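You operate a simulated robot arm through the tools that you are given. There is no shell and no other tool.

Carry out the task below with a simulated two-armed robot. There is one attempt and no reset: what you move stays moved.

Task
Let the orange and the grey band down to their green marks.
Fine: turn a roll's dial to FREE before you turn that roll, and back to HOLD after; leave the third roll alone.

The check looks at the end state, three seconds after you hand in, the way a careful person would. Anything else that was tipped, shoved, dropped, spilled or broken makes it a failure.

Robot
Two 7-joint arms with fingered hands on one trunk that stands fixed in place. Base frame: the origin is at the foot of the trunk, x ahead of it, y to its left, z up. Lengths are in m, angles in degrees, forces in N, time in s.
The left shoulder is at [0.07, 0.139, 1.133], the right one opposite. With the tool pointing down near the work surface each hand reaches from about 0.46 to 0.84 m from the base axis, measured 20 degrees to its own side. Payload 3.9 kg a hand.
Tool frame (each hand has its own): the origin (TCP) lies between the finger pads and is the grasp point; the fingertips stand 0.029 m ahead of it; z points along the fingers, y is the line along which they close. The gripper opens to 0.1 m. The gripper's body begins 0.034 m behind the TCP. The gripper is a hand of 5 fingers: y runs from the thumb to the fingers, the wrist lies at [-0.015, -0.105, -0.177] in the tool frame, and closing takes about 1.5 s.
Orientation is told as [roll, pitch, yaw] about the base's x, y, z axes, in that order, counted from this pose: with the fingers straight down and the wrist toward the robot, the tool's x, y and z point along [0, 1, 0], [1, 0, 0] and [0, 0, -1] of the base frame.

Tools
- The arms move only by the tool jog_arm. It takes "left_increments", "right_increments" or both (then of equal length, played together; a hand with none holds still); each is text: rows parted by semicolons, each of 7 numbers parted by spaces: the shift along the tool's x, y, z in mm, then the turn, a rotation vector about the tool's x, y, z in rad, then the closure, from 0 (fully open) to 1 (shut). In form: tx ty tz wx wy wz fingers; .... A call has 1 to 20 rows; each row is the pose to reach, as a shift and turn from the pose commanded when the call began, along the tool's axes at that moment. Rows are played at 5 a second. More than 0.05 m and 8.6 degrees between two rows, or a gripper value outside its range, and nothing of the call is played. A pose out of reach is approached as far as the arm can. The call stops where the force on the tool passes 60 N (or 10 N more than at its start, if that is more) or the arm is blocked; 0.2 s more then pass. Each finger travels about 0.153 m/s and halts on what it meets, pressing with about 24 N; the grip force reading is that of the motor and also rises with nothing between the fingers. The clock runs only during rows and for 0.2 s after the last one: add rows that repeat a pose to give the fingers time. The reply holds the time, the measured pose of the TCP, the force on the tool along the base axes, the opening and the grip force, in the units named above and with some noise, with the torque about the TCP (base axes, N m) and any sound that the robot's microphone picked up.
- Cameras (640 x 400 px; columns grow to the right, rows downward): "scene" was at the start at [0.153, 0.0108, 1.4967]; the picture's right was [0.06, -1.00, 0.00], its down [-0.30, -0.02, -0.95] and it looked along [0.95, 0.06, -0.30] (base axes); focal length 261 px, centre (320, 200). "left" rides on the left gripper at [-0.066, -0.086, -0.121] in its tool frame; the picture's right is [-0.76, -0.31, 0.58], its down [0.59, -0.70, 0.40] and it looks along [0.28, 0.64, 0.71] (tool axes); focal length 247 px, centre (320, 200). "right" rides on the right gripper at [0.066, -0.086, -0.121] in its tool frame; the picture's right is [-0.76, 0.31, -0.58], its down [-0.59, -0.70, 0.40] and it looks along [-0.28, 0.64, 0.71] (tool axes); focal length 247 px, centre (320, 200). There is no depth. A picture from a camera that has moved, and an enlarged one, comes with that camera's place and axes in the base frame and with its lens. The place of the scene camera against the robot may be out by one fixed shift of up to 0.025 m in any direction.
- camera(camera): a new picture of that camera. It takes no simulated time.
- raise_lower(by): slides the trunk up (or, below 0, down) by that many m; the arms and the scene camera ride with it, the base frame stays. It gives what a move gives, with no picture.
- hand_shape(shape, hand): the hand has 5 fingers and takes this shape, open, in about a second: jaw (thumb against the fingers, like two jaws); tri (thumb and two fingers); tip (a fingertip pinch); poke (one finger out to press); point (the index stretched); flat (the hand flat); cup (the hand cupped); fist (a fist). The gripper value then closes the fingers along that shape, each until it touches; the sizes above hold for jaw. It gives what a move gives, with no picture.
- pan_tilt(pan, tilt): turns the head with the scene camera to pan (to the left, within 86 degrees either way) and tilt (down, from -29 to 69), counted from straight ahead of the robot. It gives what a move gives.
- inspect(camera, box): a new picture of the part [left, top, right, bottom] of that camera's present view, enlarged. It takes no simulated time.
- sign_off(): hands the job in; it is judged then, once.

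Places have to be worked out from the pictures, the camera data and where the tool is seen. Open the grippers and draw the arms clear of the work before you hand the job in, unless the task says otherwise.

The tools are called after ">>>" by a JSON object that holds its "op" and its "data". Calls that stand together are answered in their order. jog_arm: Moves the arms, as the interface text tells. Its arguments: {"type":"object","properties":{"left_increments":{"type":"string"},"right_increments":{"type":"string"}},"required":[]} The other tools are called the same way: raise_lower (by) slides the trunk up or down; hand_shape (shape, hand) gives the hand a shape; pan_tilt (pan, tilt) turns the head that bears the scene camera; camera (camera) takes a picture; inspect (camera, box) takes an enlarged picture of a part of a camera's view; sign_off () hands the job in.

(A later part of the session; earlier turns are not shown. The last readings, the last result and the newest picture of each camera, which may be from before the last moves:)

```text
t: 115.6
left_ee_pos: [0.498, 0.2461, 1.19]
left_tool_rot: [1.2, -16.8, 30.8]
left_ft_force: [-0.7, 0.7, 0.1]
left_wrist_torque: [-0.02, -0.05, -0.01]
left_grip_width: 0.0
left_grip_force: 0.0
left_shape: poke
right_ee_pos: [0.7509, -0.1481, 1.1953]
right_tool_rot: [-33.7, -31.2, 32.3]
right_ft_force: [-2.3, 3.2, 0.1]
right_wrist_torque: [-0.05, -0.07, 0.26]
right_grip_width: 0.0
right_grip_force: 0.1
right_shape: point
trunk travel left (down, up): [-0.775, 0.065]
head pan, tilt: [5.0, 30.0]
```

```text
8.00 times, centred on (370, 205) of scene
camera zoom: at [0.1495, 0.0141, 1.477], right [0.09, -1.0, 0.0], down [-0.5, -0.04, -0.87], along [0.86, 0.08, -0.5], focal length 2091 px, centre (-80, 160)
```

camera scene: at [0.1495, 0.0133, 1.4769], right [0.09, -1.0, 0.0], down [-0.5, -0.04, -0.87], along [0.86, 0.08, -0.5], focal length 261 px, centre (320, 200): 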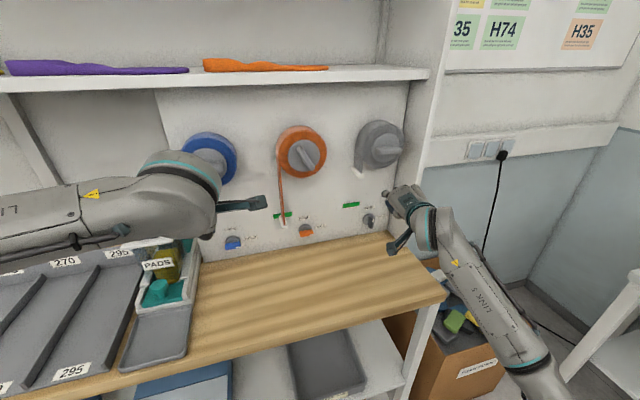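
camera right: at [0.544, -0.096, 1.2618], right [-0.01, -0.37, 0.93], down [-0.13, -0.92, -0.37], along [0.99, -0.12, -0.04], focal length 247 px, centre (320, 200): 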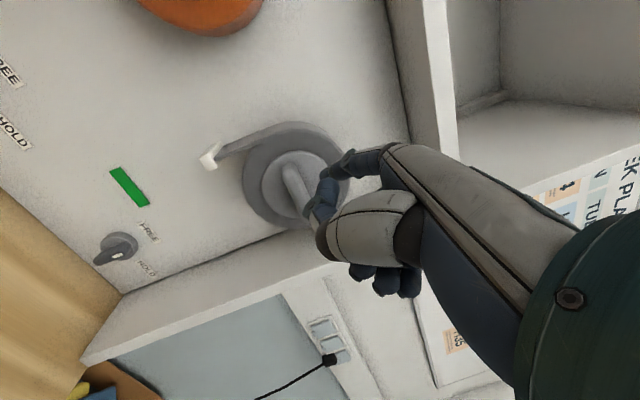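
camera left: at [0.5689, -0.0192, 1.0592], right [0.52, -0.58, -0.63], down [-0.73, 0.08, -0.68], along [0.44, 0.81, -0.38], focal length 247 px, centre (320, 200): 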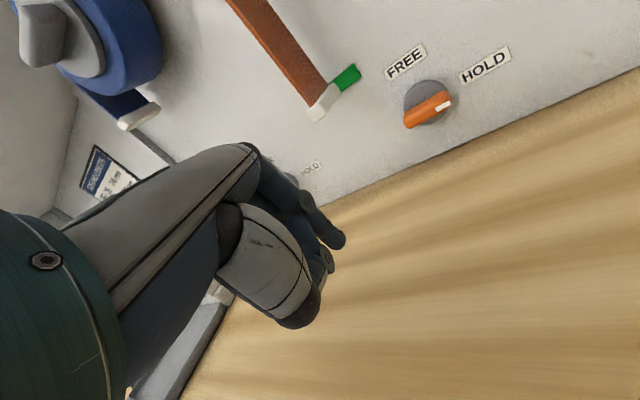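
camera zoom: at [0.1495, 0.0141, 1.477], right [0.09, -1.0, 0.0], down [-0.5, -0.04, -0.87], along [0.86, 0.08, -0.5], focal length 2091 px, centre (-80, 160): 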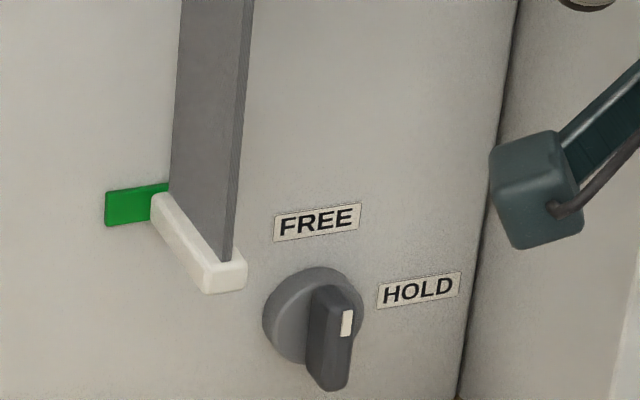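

By scene view only about 5 mm remain on the grey tag. I pull the finger out and lower the hand so its camera is level with the mark for an accurate check.

>>> {"op": "jog_arm", "data": {"right_increments": "-0.8 -16.4 -11.5 0 0 0 0; -3.4 -37.3 -25 0 0 0 0; 16.1 -54.9 -1.6 0 0 0 0; 35.7 -72.5 21.9 0 0 0 0; 55.2 -90.2 45.3 0 0 0 0; 74.8 -107.8 68.8 0 0 0 0; 94.3 -125.4 92.2 0 0 0 0; 94.3 -125.4 92.2 0 0 0 0"}}

>>> {"op": "camera", "data": {"camera": "right"}}

>>> {"op": "inspect", "data": {"camera": "scene", "box": [330, 180, 410, 230]}}

```text
t: 117.4
left_ee_pos: [0.499, 0.2449, 1.1888]
left_tool_rot: [1.4, -16.6, 30.8]
left_ft_force: [0.2, -1.3, 1.3]
left_wrist_torque: [-0.03, 0.02, 0.04]
left_grip_width: 0.0
left_grip_force: 0.0
left_shape: poke
right_ee_pos: [0.7022, -0.1478, 1.0204]
right_tool_rot: [-33.7, -31.4, 32.2]
right_ft_force: [0.0, -0.2, 0.0]
right_wrist_torque: [-0.02, 0.02, -0.01]
right_grip_width: 0.0003
right_grip_force: 0.0
right_shape: point
trunk travel left (down, up): [-0.775, 0.065]
head pan, tilt: [5.0, 30.0]
```

```text
taken
camera right: at [0.5463, -0.1022, 1.0284], right [-0.01, -0.37, 0.93], down [-0.13, -0.92, -0.37], along [0.99, -0.12, -0.04], focal length 247 px, centre (320, 200)
```

right: 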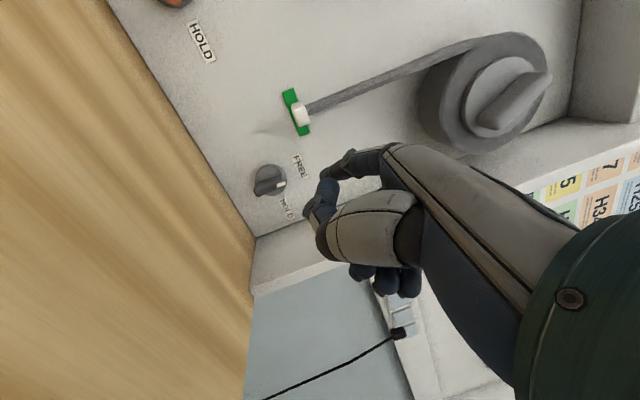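

```text
8.00 times, centred on (370, 205) of scene
camera zoom: at [0.1498, 0.0132, 1.477], right [0.09, -1.0, 0.0], down [-0.5, -0.04, -0.87], along [0.86, 0.08, -0.5], focal length 2091 px, centre (-80, 160)
```

zoom: 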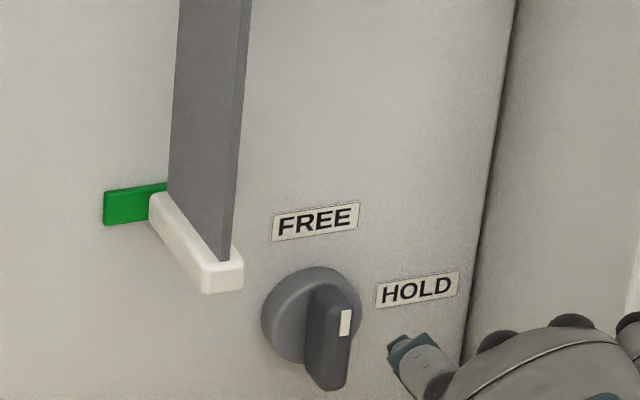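

Excellent level view. I zoom in on tag and mark.

>>> {"op": "inspect", "data": {"camera": "right", "box": [250, 75, 350, 150]}}

>>> {"op": "inspect", "data": {"camera": "right", "box": [240, 70, 400, 210]}}

```text
5.33 times, centred on (300, 112) of right
camera zoom: at [0.5463, -0.1022, 1.0284], right [-0.01, -0.37, 0.93], down [-0.13, -0.92, -0.37], along [0.99, -0.12, -0.04], focal length 1317 px, centre (427, 667)
```

zoom: 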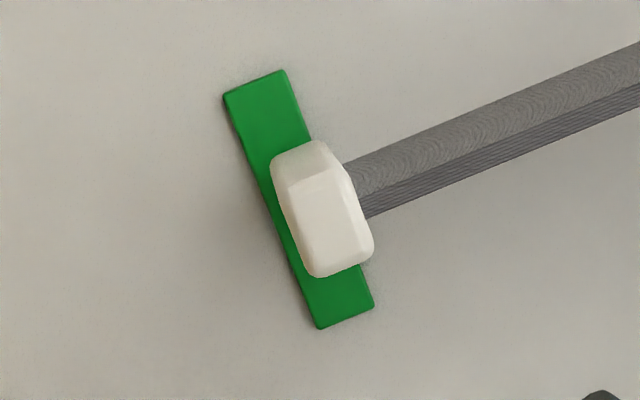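

```text
2.86 times, centred on (320, 140) of right
camera zoom: at [0.5463, -0.1022, 1.0284], right [-0.01, -0.37, 0.93], down [-0.13, -0.92, -0.37], along [0.99, -0.12, -0.04], focal length 706 px, centre (320, 371)
```

zoom: 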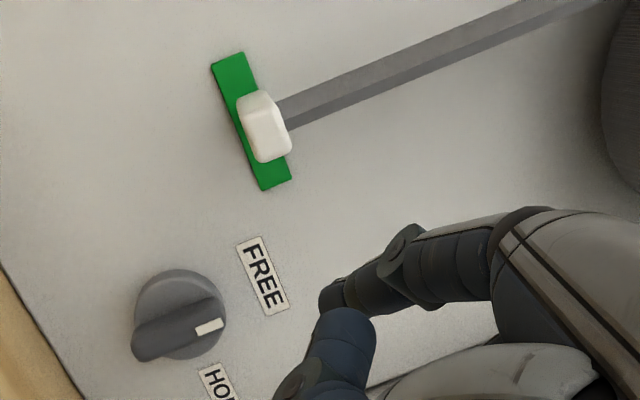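

The level view shows the grey tag about 4 mm above the mark's centre. I return to the knob by the reverse path for a final small nudge.

>>> {"op": "jog_arm", "data": {"right_increments": "-19.5 17.6 -23.4 0 0 0 0; -39.1 35.2 -46.9 0 0 0 0; -58.6 52.9 -70.3 0 0 0 0; -78.2 70.5 -93.8 0 0 0 0; -97.7 88.1 -117.2 0 0 0 0; -95.1 109 -103.7 0 0 0 0; -93 125.7 -92.9 0 0 0 0; -93 125.7 -92.9 0 0 0 0"}}

>>> {"op": "inspect", "data": {"camera": "right", "box": [90, 90, 390, 278]}}

>>> {"op": "inspect", "data": {"camera": "scene", "box": [330, 180, 410, 230]}}

```text
t: 119.2
left_ee_pos: [0.4949, 0.244, 1.1905]
left_tool_rot: [1.3, -16.9, 30.8]
left_ft_force: [-0.3, 0.4, 0.1]
left_wrist_torque: [0.0, 0.0, -0.02]
left_grip_width: 0.0001
left_grip_force: 0.0
left_shape: poke
right_ee_pos: [0.7478, -0.1481, 1.193]
right_tool_rot: [-33.6, -31.1, 32.1]
right_ft_force: [-0.2, 0.3, -0.4]
right_wrist_torque: [0.0, -0.04, 0.02]
right_grip_width: 0.0934
right_grip_force: 0.0
right_shape: point
trunk travel left (down, up): [-0.775, 0.065]
head pan, tilt: [5.0, 30.0]
```

```text
2.13 times, centred on (240, 184) of right
camera zoom: at [0.5925, -0.1037, 1.203], right [-0.01, -0.37, 0.93], down [-0.13, -0.92, -0.37], along [0.99, -0.12, -0.04], focal length 526 px, centre (490, 234)
```

zoom: 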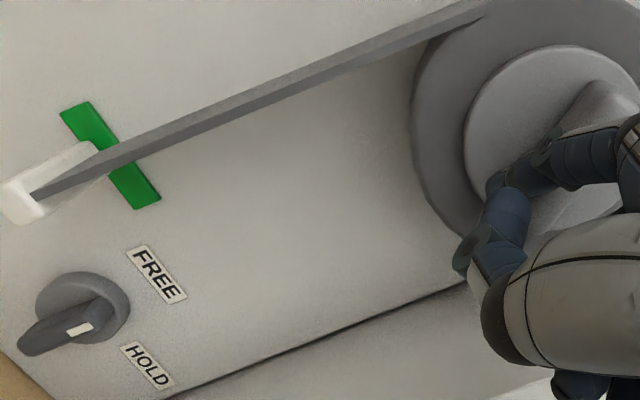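

```text
8.00 times, centred on (370, 205) of scene
camera zoom: at [0.1459, 0.0118, 1.4773], right [0.09, -1.0, 0.0], down [-0.5, -0.04, -0.87], along [0.86, 0.08, -0.5], focal length 2091 px, centre (-80, 160)
```

zoom: 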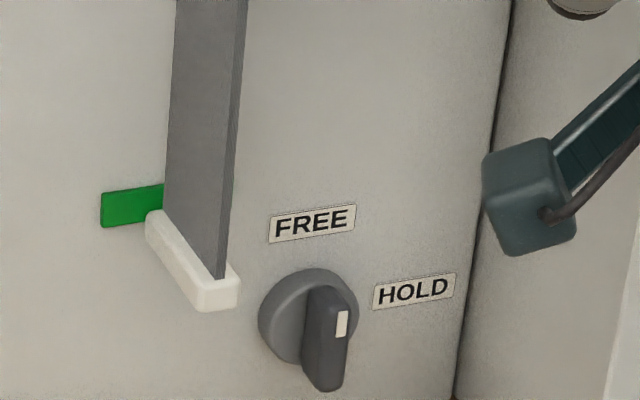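

The tag moved a bit on re-approach and the finger reading changed (index seems bent). I stop and look closely at the contact.

>>> {"op": "inspect", "data": {"camera": "scene", "box": [340, 110, 440, 180]}}

>>> {"op": "inspect", "data": {"camera": "right", "box": [270, 100, 430, 220]}}

>>> {"op": "jog_arm", "data": {"right_increments": "0 0 0 0 0 0 0"}}

```text
5.71 times, centred on (390, 145) of scene
camera zoom: at [0.1459, 0.0118, 1.4773], right [0.09, -1.0, 0.0], down [-0.5, -0.04, -0.87], along [0.86, 0.08, -0.5], focal length 1494 px, centre (-80, 514)
```

zoom: 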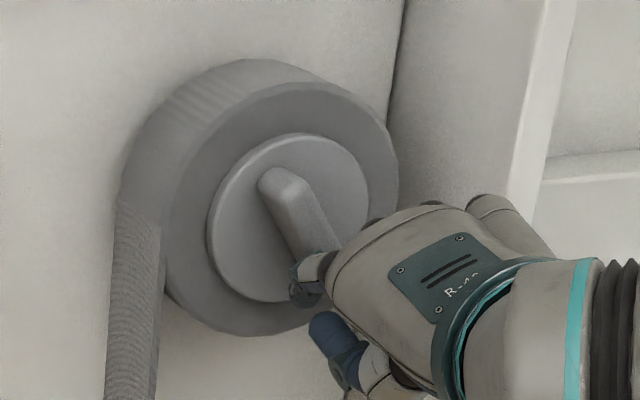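

```text
3.33 times, centred on (350, 160) of right
camera zoom: at [0.5925, -0.1037, 1.203], right [-0.01, -0.37, 0.93], down [-0.13, -0.92, -0.37], along [0.99, -0.12, -0.04], focal length 823 px, centre (220, 333)
```

zoom: 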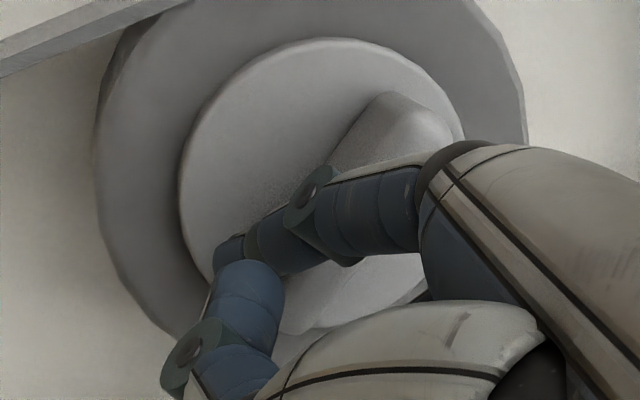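

```text
t: 119.6
left_ee_pos: [0.4973, 0.245, 1.1906]
left_tool_rot: [1.3, -16.7, 30.9]
left_ft_force: [0.3, -0.4, 0.7]
left_wrist_torque: [-0.01, 0.01, 0.01]
left_grip_width: 0.0
left_grip_force: 0.0
left_shape: poke
right_ee_pos: [0.7475, -0.1476, 1.1961]
right_tool_rot: [-33.8, -31.2, 32.3]
right_ft_force: [-0.2, 0.5, -0.4]
right_wrist_torque: [-0.01, 0.04, 0.03]
right_grip_width: 0.0
right_grip_force: 0.1
right_shape: point
trunk travel left (down, up): [-0.775, 0.065]
head pan, tilt: [5.0, 30.0]
```

The finger slid off the bar's edge while going in, turning the roll a little. I retreat straight back and re-measure at level.

>>> {"op": "jog_arm", "data": {"right_increments": "-0.8 -16.4 -11.5 0 0 0 0; -3.4 -37.3 -25 0 0 0 0; 16.1 -54.9 -1.6 0 0 0 0; 35.7 -72.5 21.9 0 0 0 0; 55.2 -90.2 45.3 0 0 0 0; 74.8 -107.8 68.8 0 0 0 0; 94.3 -125.4 92.2 0 0 0 0; 94.3 -125.4 92.2 0 0 0 0"}}

>>> {"op": "inspect", "data": {"camera": "right", "box": [250, 75, 350, 150]}}

>>> {"op": "inspect", "data": {"camera": "scene", "box": [330, 110, 430, 230]}}

```text
t: 121.4
left_ee_pos: [0.4984, 0.2442, 1.1901]
left_tool_rot: [1.3, -16.7, 30.8]
left_ft_force: [0.3, -0.2, 1.1]
left_wrist_torque: [0.01, 0.02, -0.02]
left_grip_width: 0.0
left_grip_force: 0.1
left_shape: poke
right_ee_pos: [0.7018, -0.1461, 1.0183]
right_tool_rot: [-33.7, -31.3, 32.2]
right_ft_force: [0.4, -0.2, -0.9]
right_wrist_torque: [0.04, 0.03, 0.01]
right_grip_width: 0.0931
right_grip_force: 0.2
right_shape: point
trunk travel left (down, up): [-0.775, 0.065]
head pan, tilt: [5.0, 30.0]
```

```text
5.33 times, centred on (300, 112) of right
camera zoom: at [0.5463, -0.1014, 1.0276], right [-0.01, -0.37, 0.93], down [-0.13, -0.92, -0.37], along [0.99, -0.12, -0.04], focal length 1317 px, centre (427, 667)
```

zoom: 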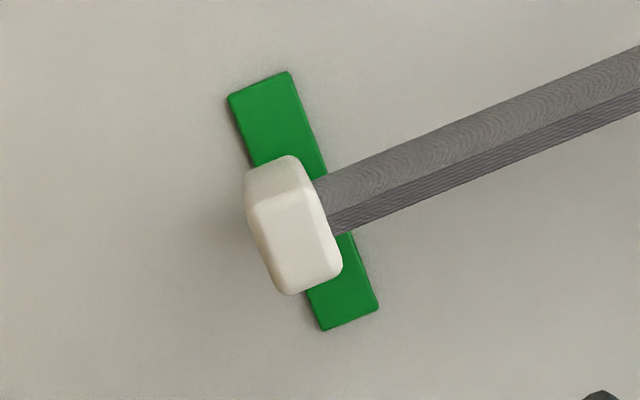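

```text
3.33 times, centred on (380, 170) of scene
camera zoom: at [0.1498, 0.0131, 1.477], right [0.09, -1.0, 0.0], down [-0.5, -0.04, -0.87], along [0.86, 0.08, -0.5], focal length 871 px, centre (120, 300)
```

zoom: 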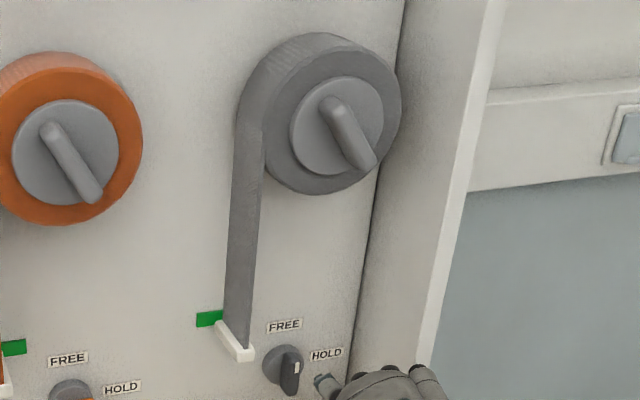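

The grey tag is now ~3 mm below the mark's centre (1.025 vs 1.028). The grip reading looks odd, so I check the right hand's finger shape.

>>> {"op": "camera", "data": {"camera": "right"}}

>>> {"op": "inspect", "data": {"camera": "scene", "box": [340, 190, 460, 270]}}

```text
taken
camera right: at [0.5463, -0.1014, 1.0276], right [-0.01, -0.37, 0.93], down [-0.13, -0.92, -0.37], along [0.99, -0.12, -0.04], focal length 247 px, centre (320, 200)
```

right: 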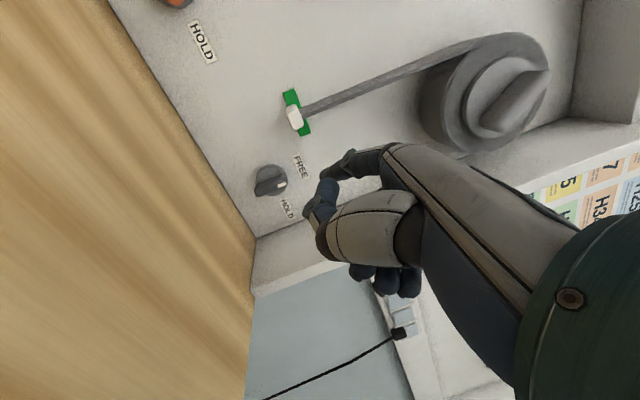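

```text
5.00 times, centred on (400, 230) of scene
camera zoom: at [0.1498, 0.0131, 1.477], right [0.09, -1.0, 0.0], down [-0.5, -0.04, -0.87], along [0.86, 0.08, -0.5], focal length 1307 px, centre (-80, 50)
```

zoom: 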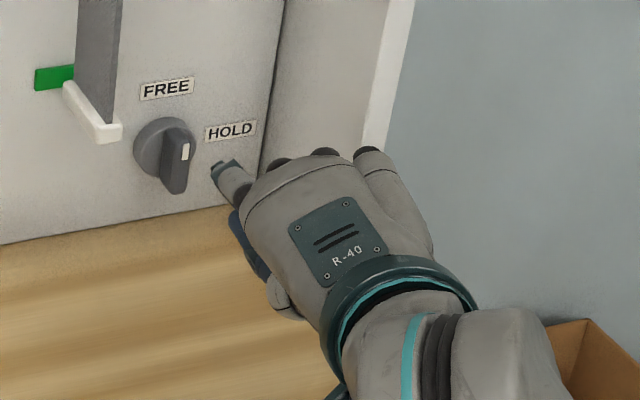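

The finger shape is unchanged. I'll wind back ~3 mm by pushing the bar's lower end slightly left from its right side; first I go to a stand-off in front of that spot.

>>> {"op": "jog_arm", "data": {"right_increments": "-22 14.9 -18.8 0 0 0 0; -44.1 29.8 -37.5 0 0 0 0; -66.1 44.7 -56.3 0 0 0 0; -88.1 59.6 -75.1 0 0 0 0; -110.2 74.5 -93.8 0 0 0 0; -132.2 89.4 -112.6 0 0 0 0; -132.2 89.4 -112.6 0 0 0 0"}}

>>> {"op": "inspect", "data": {"camera": "scene", "box": [340, 110, 440, 180]}}

>>> {"op": "inspect", "data": {"camera": "right", "box": [170, 80, 410, 230]}}

```text
t: 123.0
left_ee_pos: [0.4983, 0.2454, 1.1893]
left_tool_rot: [1.3, -16.7, 30.8]
left_ft_force: [0.0, -0.2, 0.6]
left_wrist_torque: [-0.02, 0.04, 0.02]
left_grip_width: 0.0
left_grip_force: 0.1
left_shape: poke
right_ee_pos: [0.7187, -0.1927, 1.2078]
right_tool_rot: [-33.6, -31.2, 32.2]
right_ft_force: [-0.4, 0.2, 0.1]
right_wrist_torque: [0.01, 0.01, -0.01]
right_grip_width: 0.0934
right_grip_force: 0.0
right_shape: point
trunk travel left (down, up): [-0.775, 0.065]
head pan, tilt: [5.0, 30.0]
```

```text
5.71 times, centred on (390, 145) of scene
camera zoom: at [0.1502, 0.013, 1.4769], right [0.09, -1.0, 0.0], down [-0.5, -0.04, -0.87], along [0.86, 0.08, -0.5], focal length 1494 px, centre (-80, 514)
```

zoom: 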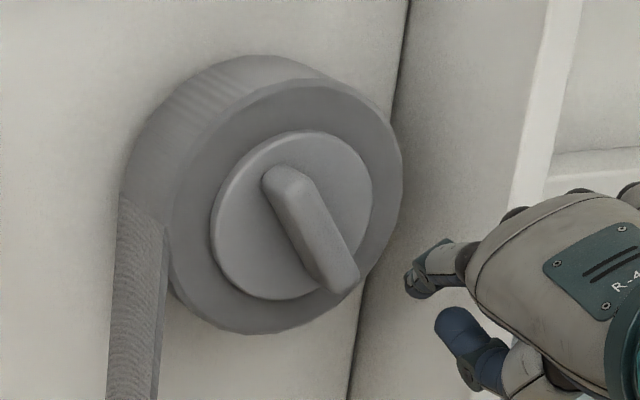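

```text
2.67 times, centred on (290, 155) of right
camera zoom: at [0.563, -0.1477, 1.2175], right [-0.01, -0.37, 0.93], down [-0.13, -0.92, -0.37], along [0.99, -0.12, -0.04], focal length 659 px, centre (400, 320)
```

zoom: 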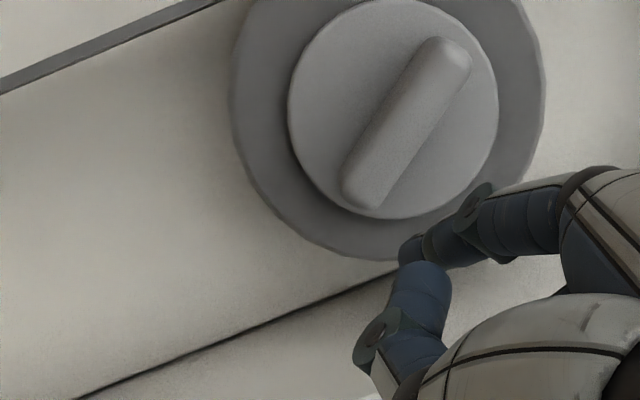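

After moving in, the tip would graze the bar's side, so I shift 6 mm further right first, then go in.

>>> {"op": "jog_arm", "data": {"right_increments": "-5.2 -1.1 2.7 0 0 0 0; -3.6 11.4 10.8 0 0 0 0; -2 24 18.9 0 0 0 0; -0.5 36.5 27 0 0 0 0; -0.5 36.5 27 0 0 0 0"}}

>>> {"op": "inspect", "data": {"camera": "scene", "box": [340, 110, 440, 180]}}

>>> {"op": "inspect", "data": {"camera": "right", "box": [100, 60, 420, 260]}}

```text
t: 124.2
left_ee_pos: [0.4977, 0.245, 1.1907]
left_tool_rot: [1.4, -16.6, 30.8]
left_ft_force: [-0.1, -0.4, -0.8]
left_wrist_torque: [0.01, -0.05, -0.01]
left_grip_width: 0.0
left_grip_force: 0.1
left_shape: poke
right_ee_pos: [0.7618, -0.1825, 1.2077]
right_tool_rot: [-33.7, -31.1, 32.1]
right_ft_force: [0.0, -0.8, -1.0]
right_wrist_torque: [-0.03, -0.01, -0.02]
right_grip_width: 0.0931
right_grip_force: 0.1
right_shape: point
trunk travel left (down, up): [-0.775, 0.065]
head pan, tilt: [5.0, 30.0]
```

```text
5.71 times, centred on (390, 145) of scene
camera zoom: at [0.1497, 0.013, 1.477], right [0.09, -1.0, 0.0], down [-0.5, -0.04, -0.87], along [0.86, 0.08, -0.5], focal length 1494 px, centre (-80, 514)
```

zoom: 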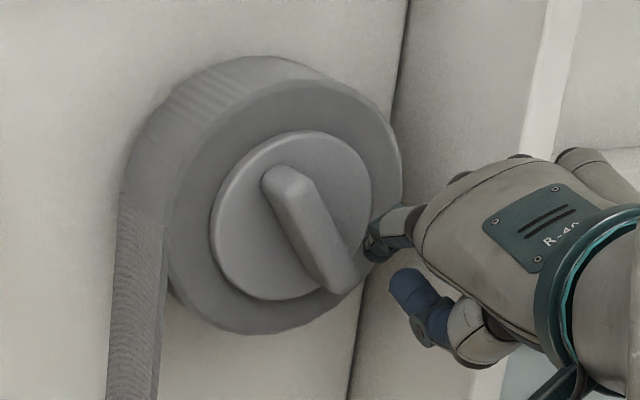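

```text
2.00 times, centred on (260, 160) of right
camera zoom: at [0.6073, -0.1374, 1.2173], right [-0.01, -0.37, 0.93], down [-0.13, -0.92, -0.37], along [0.99, -0.12, -0.04], focal length 494 px, centre (440, 280)
```

zoom: 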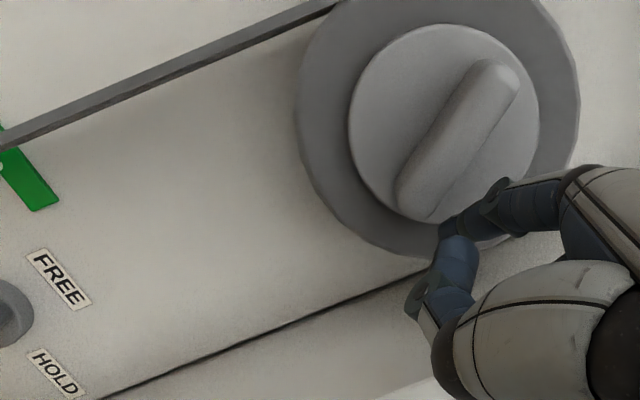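

The tip is to the right of the bar's lower end with ~9 mm clearance. I take a baseline close-up of the tag from the scene camera before pushing.

>>> {"op": "inspect", "data": {"camera": "scene", "box": [335, 195, 375, 220]}}

>>> {"op": "jog_arm", "data": {"right_increments": "4 2 -3 0 0 0 0; 8.4 2.9 -6.1 0 0 0 0; 8.4 2.9 -6.1 0 0 0 0"}}

>>> {"op": "inspect", "data": {"camera": "scene", "box": [335, 195, 375, 220]}}

>>> {"op": "inspect", "data": {"camera": "right", "box": [100, 60, 420, 260]}}

```text
16.00 times, centred on (355, 208) of scene
camera zoom: at [0.1497, 0.013, 1.477], right [0.09, -1.0, 0.0], down [-0.5, -0.04, -0.87], along [0.86, 0.08, -0.5], focal length 4182 px, centre (-240, 80)
```

zoom: 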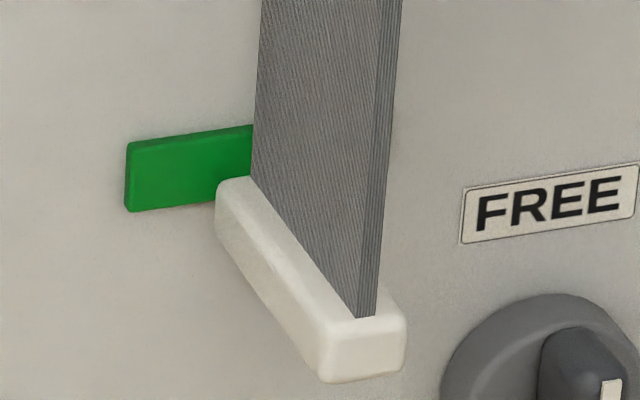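

```text
t: 125.0
left_ee_pos: [0.4981, 0.2447, 1.1896]
left_tool_rot: [1.3, -16.6, 30.8]
left_ft_force: [-0.7, -0.1, 0.0]
left_wrist_torque: [-0.01, 0.01, -0.01]
left_grip_width: 0.0
left_grip_force: 0.0
left_shape: poke
right_ee_pos: [0.7596, -0.1725, 1.2104]
right_tool_rot: [-33.6, -31.2, 32.2]
right_ft_force: [0.5, -1.1, -1.1]
right_wrist_torque: [0.01, 0.0, 0.0]
right_grip_width: 0.0932
right_grip_force: 0.1
right_shape: point
trunk travel left (down, up): [-0.775, 0.065]
head pan, tilt: [5.0, 30.0]
```

```text
16.00 times, centred on (355, 208) of scene
camera zoom: at [0.15, 0.0129, 1.477], right [0.09, -1.0, 0.0], down [-0.5, -0.04, -0.87], along [0.86, 0.08, -0.5], focal length 4182 px, centre (-240, 80)
```

zoom: 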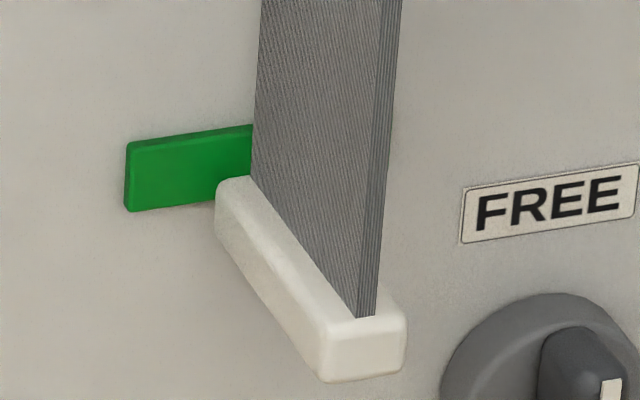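

```text
2.00 times, centred on (260, 160) of right
camera zoom: at [0.6042, -0.1271, 1.2193], right [-0.01, -0.37, 0.93], down [-0.13, -0.92, -0.37], along [0.99, -0.12, -0.04], focal length 494 px, centre (440, 280)
```

zoom: 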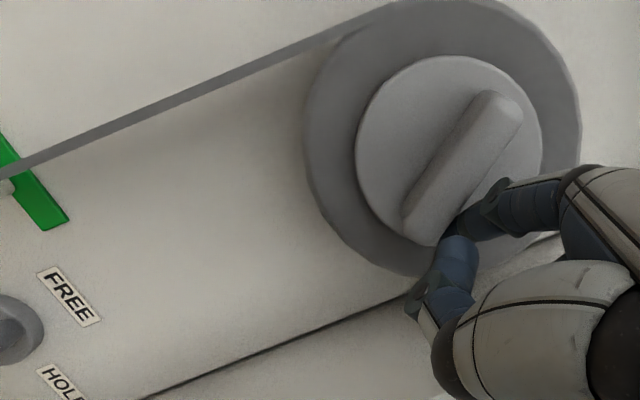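

Tag unchanged so far. I push 3 mm toward the bar and recheck.

>>> {"op": "jog_arm", "data": {"right_increments": "1.5 -0.1 -0.2 0 0 0 0; 3 -0.1 -0.4 0 0 0 0; 3 -0.1 -0.4 0 0 0 0"}}

>>> {"op": "inspect", "data": {"camera": "scene", "box": [335, 195, 375, 220]}}

```text
t: 125.8
left_ee_pos: [0.4995, 0.2438, 1.1912]
left_tool_rot: [1.3, -16.7, 30.8]
left_ft_force: [-0.3, 0.9, 0.6]
left_wrist_torque: [-0.01, 0.0, -0.02]
left_grip_width: 0.0
left_grip_force: 0.1
left_shape: poke
right_ee_pos: [0.7582, -0.1702, 1.2086]
right_tool_rot: [-33.7, -31.2, 32.1]
right_ft_force: [2.0, -1.4, 1.6]
right_wrist_torque: [0.12, -0.02, -0.15]
right_grip_width: 0.0931
right_grip_force: 0.1
right_shape: point
trunk travel left (down, up): [-0.775, 0.065]
head pan, tilt: [5.0, 30.0]
```

```text
16.00 times, centred on (355, 208) of scene
camera zoom: at [0.15, 0.0124, 1.477], right [0.09, -1.0, 0.0], down [-0.5, -0.04, -0.87], along [0.86, 0.08, -0.5], focal length 4182 px, centre (-240, 80)
```

zoom: 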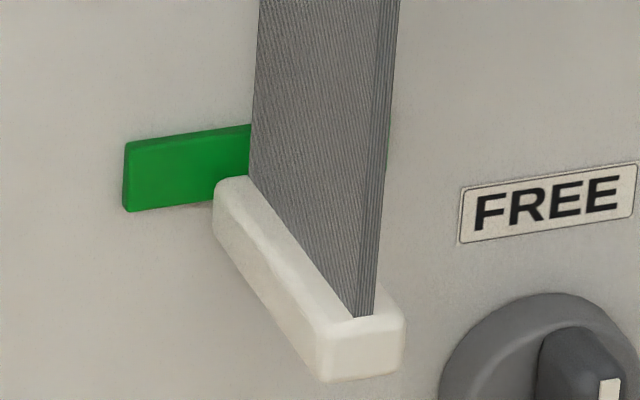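

Contact now (≈3 N). I push 1.3 mm more.

>>> {"op": "jog_arm", "data": {"right_increments": "0.7 0 -0.1 0 0 0 0; 1.3 -0.1 -0.2 0 0 0 0; 1.3 -0.1 -0.2 0 0 0 0"}}

>>> {"op": "inspect", "data": {"camera": "scene", "box": [335, 195, 375, 220]}}

```text
t: 126.6
left_ee_pos: [0.4999, 0.2444, 1.1893]
left_tool_rot: [1.3, -16.9, 30.8]
left_ft_force: [0.2, -0.2, -0.1]
left_wrist_torque: [-0.06, 0.0, 0.02]
left_grip_width: 0.0
left_grip_force: 0.0
left_shape: poke
right_ee_pos: [0.7582, -0.1705, 1.208]
right_tool_rot: [-33.5, -31.4, 32.1]
right_ft_force: [2.4, -3.7, 2.1]
right_wrist_torque: [0.13, -0.05, -0.23]
right_grip_width: 0.0931
right_grip_force: 0.0
right_shape: point
trunk travel left (down, up): [-0.775, 0.065]
head pan, tilt: [5.0, 30.0]
```

```text
16.00 times, centred on (355, 208) of scene
camera zoom: at [0.1502, 0.0121, 1.4769], right [0.09, -1.0, 0.0], down [-0.5, -0.04, -0.87], along [0.86, 0.08, -0.5], focal length 4182 px, centre (-240, 80)
```

zoom: 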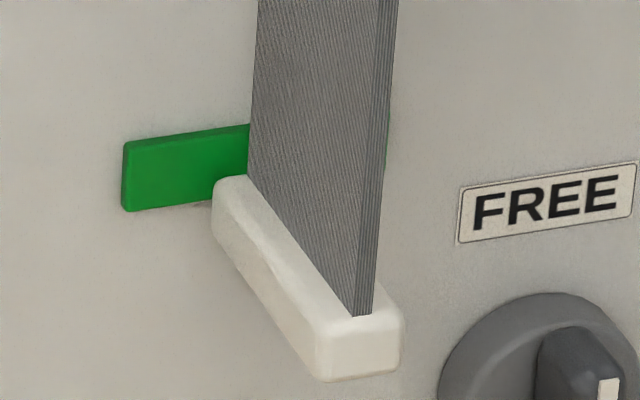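

Friction is still holding; I push another 1.5 mm.

>>> {"op": "jog_arm", "data": {"right_increments": "0.8 0 -0.1 0 0 0 0; 1.5 -0.1 -0.2 0 0 0 0; 1.5 -0.1 -0.2 0 0 0 0"}}

>>> {"op": "inspect", "data": {"camera": "scene", "box": [335, 195, 375, 220]}}

```text
t: 127.4
left_ee_pos: [0.4992, 0.2432, 1.1899]
left_tool_rot: [1.3, -16.7, 30.8]
left_ft_force: [-0.7, -0.6, -0.9]
left_wrist_torque: [-0.01, -0.01, 0.02]
left_grip_width: 0.0001
left_grip_force: 0.0
left_shape: poke
right_ee_pos: [0.7568, -0.1684, 1.2073]
right_tool_rot: [-33.6, -31.3, 32.1]
right_ft_force: [1.9, -4.2, 2.7]
right_wrist_torque: [0.24, 0.0, -0.28]
right_grip_width: 0.0933
right_grip_force: 0.1
right_shape: point
trunk travel left (down, up): [-0.775, 0.065]
head pan, tilt: [5.0, 30.0]
```

```text
16.00 times, centred on (355, 208) of scene
camera zoom: at [0.1502, 0.0116, 1.4769], right [0.09, -1.0, 0.0], down [-0.5, -0.04, -0.87], along [0.86, 0.08, -0.5], focal length 4182 px, centre (-240, 80)
```

zoom: 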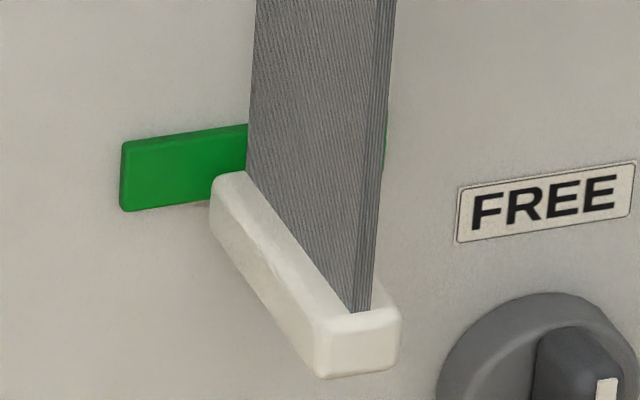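

It begins to wind back (about 1 mm). One more small push of 1 mm.

>>> {"op": "jog_arm", "data": {"right_increments": "0.5 0 -0.1 0 0 0 0; 1.1 0 -0.1 0 0 0 0; 1.1 0 -0.1 0 0 0 0"}}

>>> {"op": "inspect", "data": {"camera": "scene", "box": [335, 195, 375, 220]}}

```text
t: 128.2
left_ee_pos: [0.4987, 0.2427, 1.1894]
left_tool_rot: [1.3, -16.8, 30.8]
left_ft_force: [-0.6, 0.5, 0.2]
left_wrist_torque: [-0.02, -0.01, 0.01]
left_grip_width: 0.0
left_grip_force: 0.1
left_shape: poke
right_ee_pos: [0.7571, -0.1681, 1.2079]
right_tool_rot: [-33.6, -31.3, 32.1]
right_ft_force: [3.0, -6.5, 2.9]
right_wrist_torque: [0.2, 0.01, -0.33]
right_grip_width: 0.0932
right_grip_force: 0.0
right_shape: point
trunk travel left (down, up): [-0.775, 0.065]
head pan, tilt: [5.0, 30.0]
```

```text
16.00 times, centred on (355, 208) of scene
camera zoom: at [0.1502, 0.0114, 1.4769], right [0.09, -1.0, 0.0], down [-0.5, -0.04, -0.87], along [0.86, 0.08, -0.5], focal length 4182 px, centre (-240, 80)
```

zoom: 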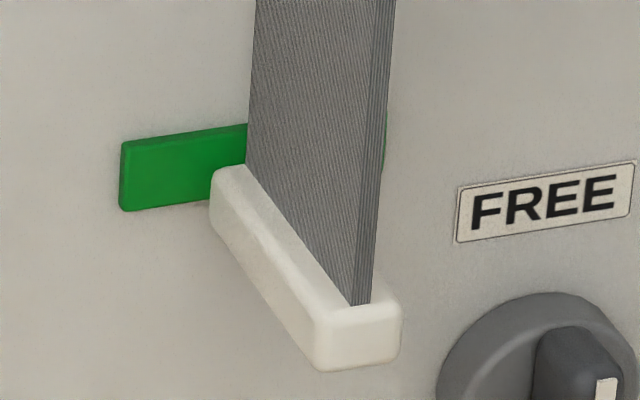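

The tag rose about 3 mm, which is what was needed. I move the finger off to the right, back out, and go to the level view to confirm.

>>> {"op": "jog_arm", "data": {"right_increments": "-3 0.1 0.4 0 0 0 0; -6 0.3 0.7 0 0 0 0; -8.1 -16.4 -10.1 0 0 0 0; -10.7 -37.3 -23.6 0 0 0 0; 10.6 -52.5 -4.2 0 0 0 0; 32 -67.7 15.1 0 0 0 0; 53.3 -82.9 34.5 0 0 0 0; 74.7 -98.1 53.9 0 0 0 0; 96 -113.3 73.2 0 0 0 0; 117.4 -128.5 92.6 0 0 0 0; 117.4 -128.5 92.6 0 0 0 0"}}

>>> {"op": "inspect", "data": {"camera": "right", "box": [250, 75, 350, 150]}}

>>> {"op": "inspect", "data": {"camera": "scene", "box": [335, 195, 375, 220]}}

```text
t: 130.6
left_ee_pos: [0.4992, 0.245, 1.1884]
left_tool_rot: [1.3, -16.8, 30.8]
left_ft_force: [0.6, 0.7, -0.4]
left_wrist_torque: [-0.02, 0.03, 0.01]
left_grip_width: 0.0
left_grip_force: 0.0
left_shape: poke
right_ee_pos: [0.7015, -0.146, 1.0185]
right_tool_rot: [-33.7, -31.3, 32.2]
right_ft_force: [-0.2, 0.5, 0.3]
right_wrist_torque: [-0.01, 0.03, -0.02]
right_grip_width: 0.0
right_grip_force: 0.1
right_shape: point
trunk travel left (down, up): [-0.775, 0.065]
head pan, tilt: [5.0, 30.0]
```

```text
5.33 times, centred on (300, 112) of right
camera zoom: at [0.5469, -0.1004, 1.0288], right [-0.01, -0.37, 0.93], down [-0.13, -0.92, -0.37], along [0.99, -0.12, -0.04], focal length 1317 px, centre (427, 667)
```

zoom: 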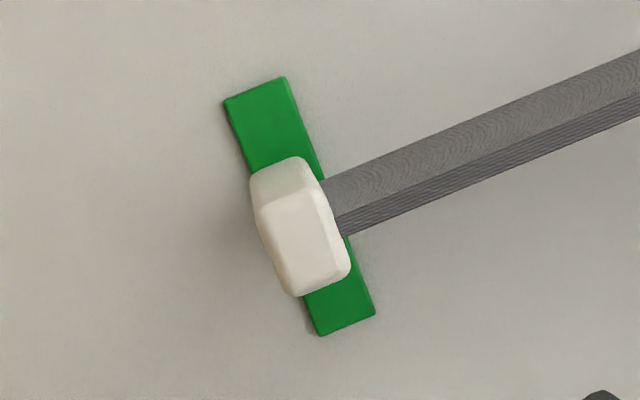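

```text
16.00 times, centred on (355, 208) of scene
camera zoom: at [0.1496, 0.0129, 1.477], right [0.09, -1.0, 0.0], down [-0.5, -0.04, -0.87], along [0.86, 0.08, -0.5], focal length 4182 px, centre (-240, 80)
```

zoom: 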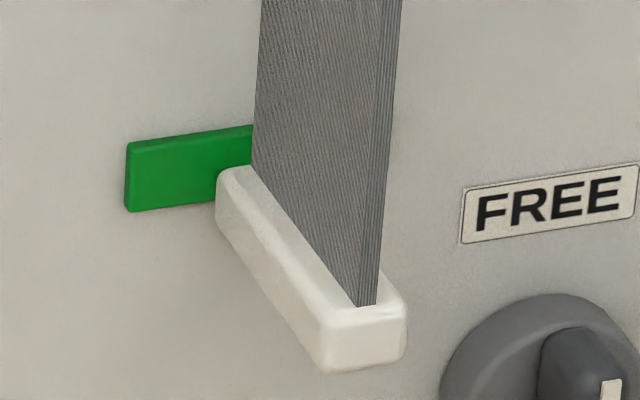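

Grey tag is now within ~1 mm of the mark's centre. Next, the grey dial back to HOLD: I bring the index to the left of the bar's upper end, standing off first.

>>> {"op": "jog_arm", "data": {"right_increments": "6.1 6.3 20.8 0 0 0 0; 12.3 12.5 41.7 0 0 0 0; 18.4 18.8 62.5 0 0 0 0; 18.4 18.8 62.5 0 0 0 0"}}

>>> {"op": "inspect", "data": {"camera": "right", "box": [240, 90, 400, 210]}}

>>> {"op": "inspect", "data": {"camera": "scene", "box": [340, 190, 400, 232]}}

```text
t: 131.6
left_ee_pos: [0.4975, 0.244, 1.1903]
left_tool_rot: [1.3, -16.7, 30.8]
left_ft_force: [-1.3, -0.3, 0.2]
left_wrist_torque: [-0.03, -0.01, 0.02]
left_grip_width: 0.0
left_grip_force: 0.1
left_shape: poke
right_ee_pos: [0.7524, -0.1366, 0.9753]
right_tool_rot: [-33.8, -31.2, 32.2]
right_ft_force: [-0.7, 0.1, -0.3]
right_wrist_torque: [-0.01, 0.01, 0.03]
right_grip_width: 0.0001
right_grip_force: 0.1
right_shape: point
trunk travel left (down, up): [-0.775, 0.065]
head pan, tilt: [5.0, 30.0]
```

```text
3.33 times, centred on (320, 150) of right
camera zoom: at [0.5976, -0.0913, 0.985], right [-0.01, -0.37, 0.93], down [-0.13, -0.92, -0.37], along [0.99, -0.12, -0.04], focal length 823 px, centre (320, 367)
```

zoom: 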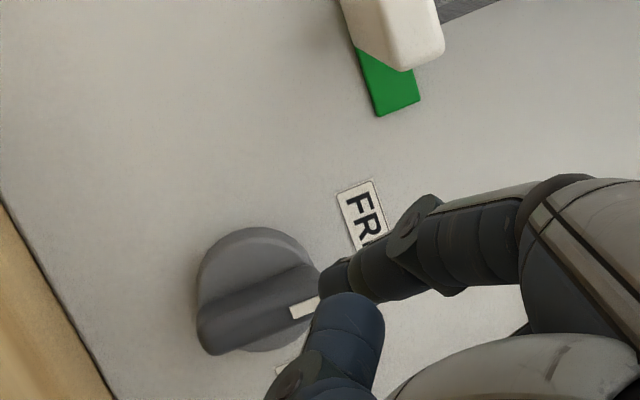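

```text
9.52 times, centred on (370, 211) of scene
camera zoom: at [0.1495, 0.0129, 1.477], right [0.09, -1.0, 0.0], down [-0.5, -0.04, -0.87], along [0.86, 0.08, -0.5], focal length 2489 px, centre (-156, 95)
```

zoom: 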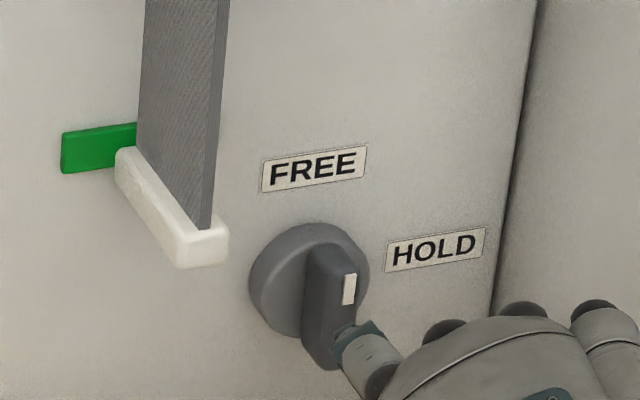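

I shift 5 mm left for clearance and move in to bar depth beside the upper half of the bar.

>>> {"op": "jog_arm", "data": {"right_increments": "4.4 0.9 -2.3 0 0 0 0; 6.8 14.7 8 0 0 0 0; 9.3 28.5 18.2 0 0 0 0; 11.7 42.3 28.5 0 0 0 0; 11.7 42.3 28.5 0 0 0 0"}}

>>> {"op": "inspect", "data": {"camera": "right", "box": [240, 90, 400, 210]}}

>>> {"op": "inspect", "data": {"camera": "scene", "box": [340, 190, 400, 232]}}

```text
t: 132.8
left_ee_pos: [0.4982, 0.2445, 1.1896]
left_tool_rot: [1.3, -16.7, 30.8]
left_ft_force: [1.3, 0.1, 0.3]
left_wrist_torque: [0.0, -0.04, -0.03]
left_grip_width: 0.0
left_grip_force: 0.2
left_shape: poke
right_ee_pos: [0.7989, -0.114, 0.9724]
right_tool_rot: [-33.7, -31.4, 32.1]
right_ft_force: [0.1, 0.2, -0.6]
right_wrist_torque: [0.03, 0.03, 0.0]
right_grip_width: 0.0001
right_grip_force: 0.1
right_shape: point
trunk travel left (down, up): [-0.775, 0.065]
head pan, tilt: [5.0, 30.0]
```

```text
3.33 times, centred on (320, 150) of right
camera zoom: at [0.6445, -0.069, 0.9809], right [-0.01, -0.37, 0.93], down [-0.13, -0.92, -0.37], along [0.99, -0.12, -0.04], focal length 823 px, centre (320, 367)
```

zoom: 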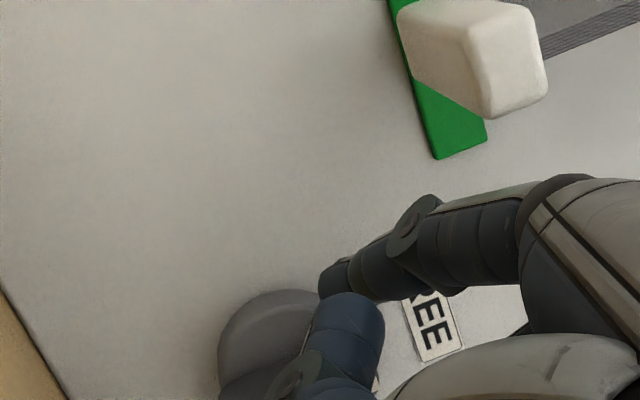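

```text
9.52 times, centred on (370, 211) of scene
camera zoom: at [0.1497, 0.0128, 1.477], right [0.09, -1.0, 0.0], down [-0.5, -0.04, -0.87], along [0.86, 0.08, -0.5], focal length 2489 px, centre (-156, 95)
```

zoom: 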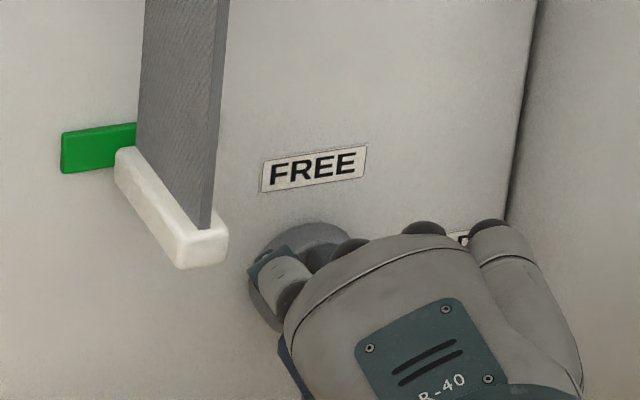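

Clear of the tag and no contact. I push right against the bar's upper half.

>>> {"op": "jog_arm", "data": {"right_increments": "-3.5 -0.7 1.8 0 0 0 0; -7 -1.5 3.6 0 0 0 0; -11.2 -2 5.3 0 0 0 0; -15.4 -2.6 7 0 0 0 0; -15.4 -2.6 7 0 0 0 0"}}

>>> {"op": "inspect", "data": {"camera": "scene", "box": [340, 190, 400, 232]}}

>>> {"op": "inspect", "data": {"camera": "right", "box": [240, 90, 400, 210]}}

```text
t: 134.0
left_ee_pos: [0.4987, 0.2448, 1.1893]
left_tool_rot: [1.4, -16.7, 30.9]
left_ft_force: [0.8, -0.2, 0.9]
left_wrist_torque: [-0.03, 0.02, 0.02]
left_grip_width: 0.0
left_grip_force: 0.1
left_shape: poke
right_ee_pos: [0.8044, -0.1292, 0.9716]
right_tool_rot: [-33.7, -31.2, 32.2]
right_ft_force: [-1.3, 1.6, -0.4]
right_wrist_torque: [-0.02, 0.0, 0.08]
right_grip_width: 0.0
right_grip_force: 0.0
right_shape: point
trunk travel left (down, up): [-0.775, 0.065]
head pan, tilt: [5.0, 30.0]
```

```text
9.52 times, centred on (370, 211) of scene
camera zoom: at [0.1497, 0.0134, 1.477], right [0.09, -1.0, 0.0], down [-0.5, -0.04, -0.87], along [0.86, 0.08, -0.5], focal length 2489 px, centre (-156, 95)
```

zoom: 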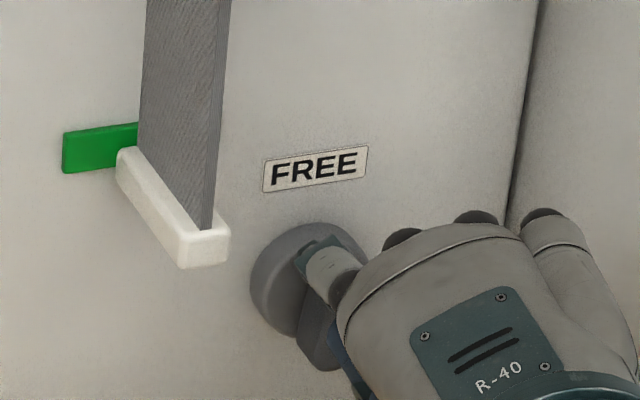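

```text
3.33 times, centred on (320, 150) of right
camera zoom: at [0.6504, -0.0848, 0.9819], right [-0.01, -0.37, 0.93], down [-0.13, -0.92, -0.37], along [0.99, -0.12, -0.04], focal length 823 px, centre (320, 367)
```

zoom: 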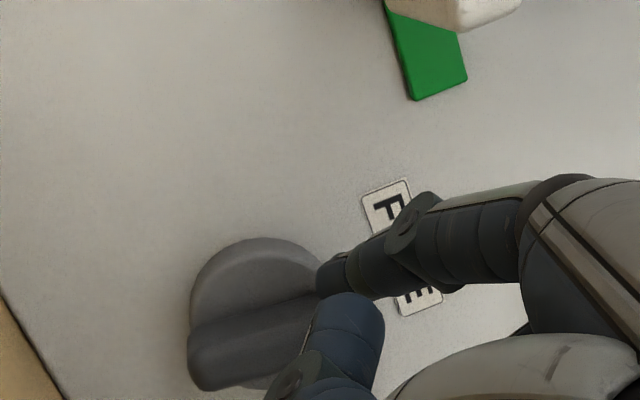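

The bar starts turning clockwise. I continue pushing right 10 mm.

>>> {"op": "jog_arm", "data": {"right_increments": "-2.6 -0.5 1.4 0 0 0 0; -5.2 -1.1 2.7 0 0 0 0; -8.7 -1.8 4.5 0 0 0 0; -8.7 -1.8 4.5 0 0 0 0"}}

>>> {"op": "inspect", "data": {"camera": "scene", "box": [340, 190, 400, 232]}}

>>> {"op": "inspect", "data": {"camera": "right", "box": [240, 90, 400, 210]}}

```text
t: 135.0
left_ee_pos: [0.4987, 0.2441, 1.1898]
left_tool_rot: [1.2, -16.7, 30.8]
left_ft_force: [-0.6, 0.5, 0.2]
left_wrist_torque: [-0.03, 0.03, 0.04]
left_grip_width: 0.0
left_grip_force: 0.0
left_shape: poke
right_ee_pos: [0.8089, -0.1387, 0.9729]
right_tool_rot: [-33.7, -31.2, 32.2]
right_ft_force: [-0.6, 0.9, -0.4]
right_wrist_torque: [-0.04, -0.04, 0.11]
right_grip_width: 0.0001
right_grip_force: 0.0
right_shape: point
trunk travel left (down, up): [-0.775, 0.065]
head pan, tilt: [5.0, 30.0]
```

```text
9.52 times, centred on (370, 211) of scene
camera zoom: at [0.1497, 0.0135, 1.477], right [0.09, -1.0, 0.0], down [-0.5, -0.04, -0.87], along [0.86, 0.08, -0.5], focal length 2489 px, centre (-156, 95)
```

zoom: 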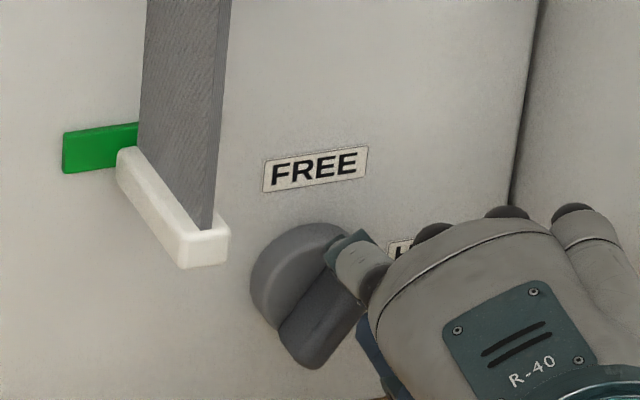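

```text
3.33 times, centred on (320, 150) of right
camera zoom: at [0.6538, -0.0945, 0.9821], right [-0.01, -0.37, 0.93], down [-0.13, -0.92, -0.37], along [0.99, -0.12, -0.04], focal length 823 px, centre (320, 367)
```

zoom: 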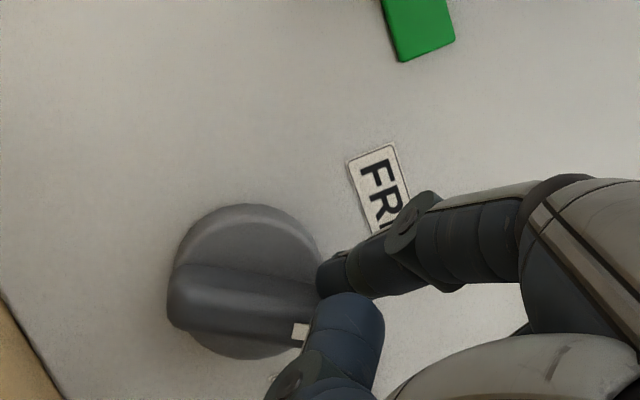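

About 50° now. I continue right and slightly down so as not to slip over the end.

>>> {"op": "jog_arm", "data": {"right_increments": "-1.7 -1 1.8 0 0 0 0; -3.5 -1.9 3.7 0 0 0 0; -5 -3 5.7 0 0 0 0; -6.6 -4.1 7.7 0 0 0 0; -6.6 -4.1 7.7 0 0 0 0"}}

>>> {"op": "inspect", "data": {"camera": "scene", "box": [340, 190, 400, 232]}}

>>> {"op": "inspect", "data": {"camera": "right", "box": [240, 90, 400, 210]}}

```text
t: 136.2
left_ee_pos: [0.4985, 0.2457, 1.1896]
left_tool_rot: [1.3, -16.7, 30.8]
left_ft_force: [-0.3, 0.1, 1.0]
left_wrist_torque: [-0.01, -0.01, 0.01]
left_grip_width: 0.0
left_grip_force: 0.1
left_shape: poke
right_ee_pos: [0.8124, -0.1482, 0.9695]
right_tool_rot: [-33.7, -31.3, 32.2]
right_ft_force: [-1.2, 1.7, 0.7]
right_wrist_torque: [0.02, -0.05, 0.08]
right_grip_width: 0.0
right_grip_force: 0.1
right_shape: point
trunk travel left (down, up): [-0.775, 0.065]
head pan, tilt: [5.0, 30.0]
```

```text
9.52 times, centred on (370, 211) of scene
camera zoom: at [0.1495, 0.0135, 1.477], right [0.09, -1.0, 0.0], down [-0.5, -0.04, -0.87], along [0.86, 0.08, -0.5], focal length 2489 px, centre (-156, 95)
```

zoom: 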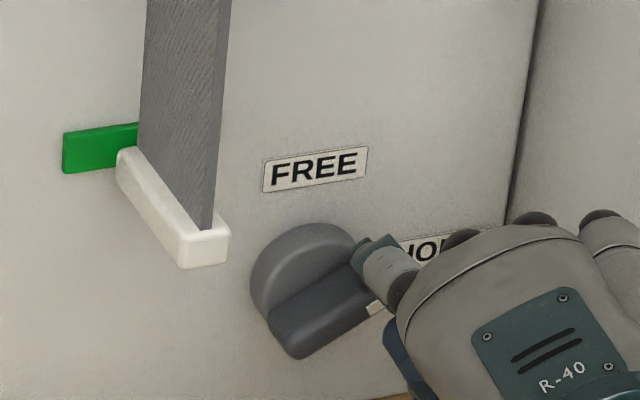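

```text
3.33 times, centred on (320, 150) of right
camera zoom: at [0.6573, -0.1039, 0.978], right [-0.01, -0.37, 0.93], down [-0.13, -0.92, -0.37], along [0.99, -0.12, -0.04], focal length 823 px, centre (320, 367)
```

zoom: 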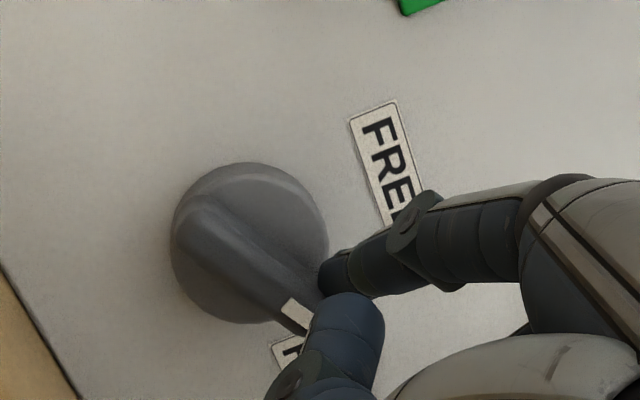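

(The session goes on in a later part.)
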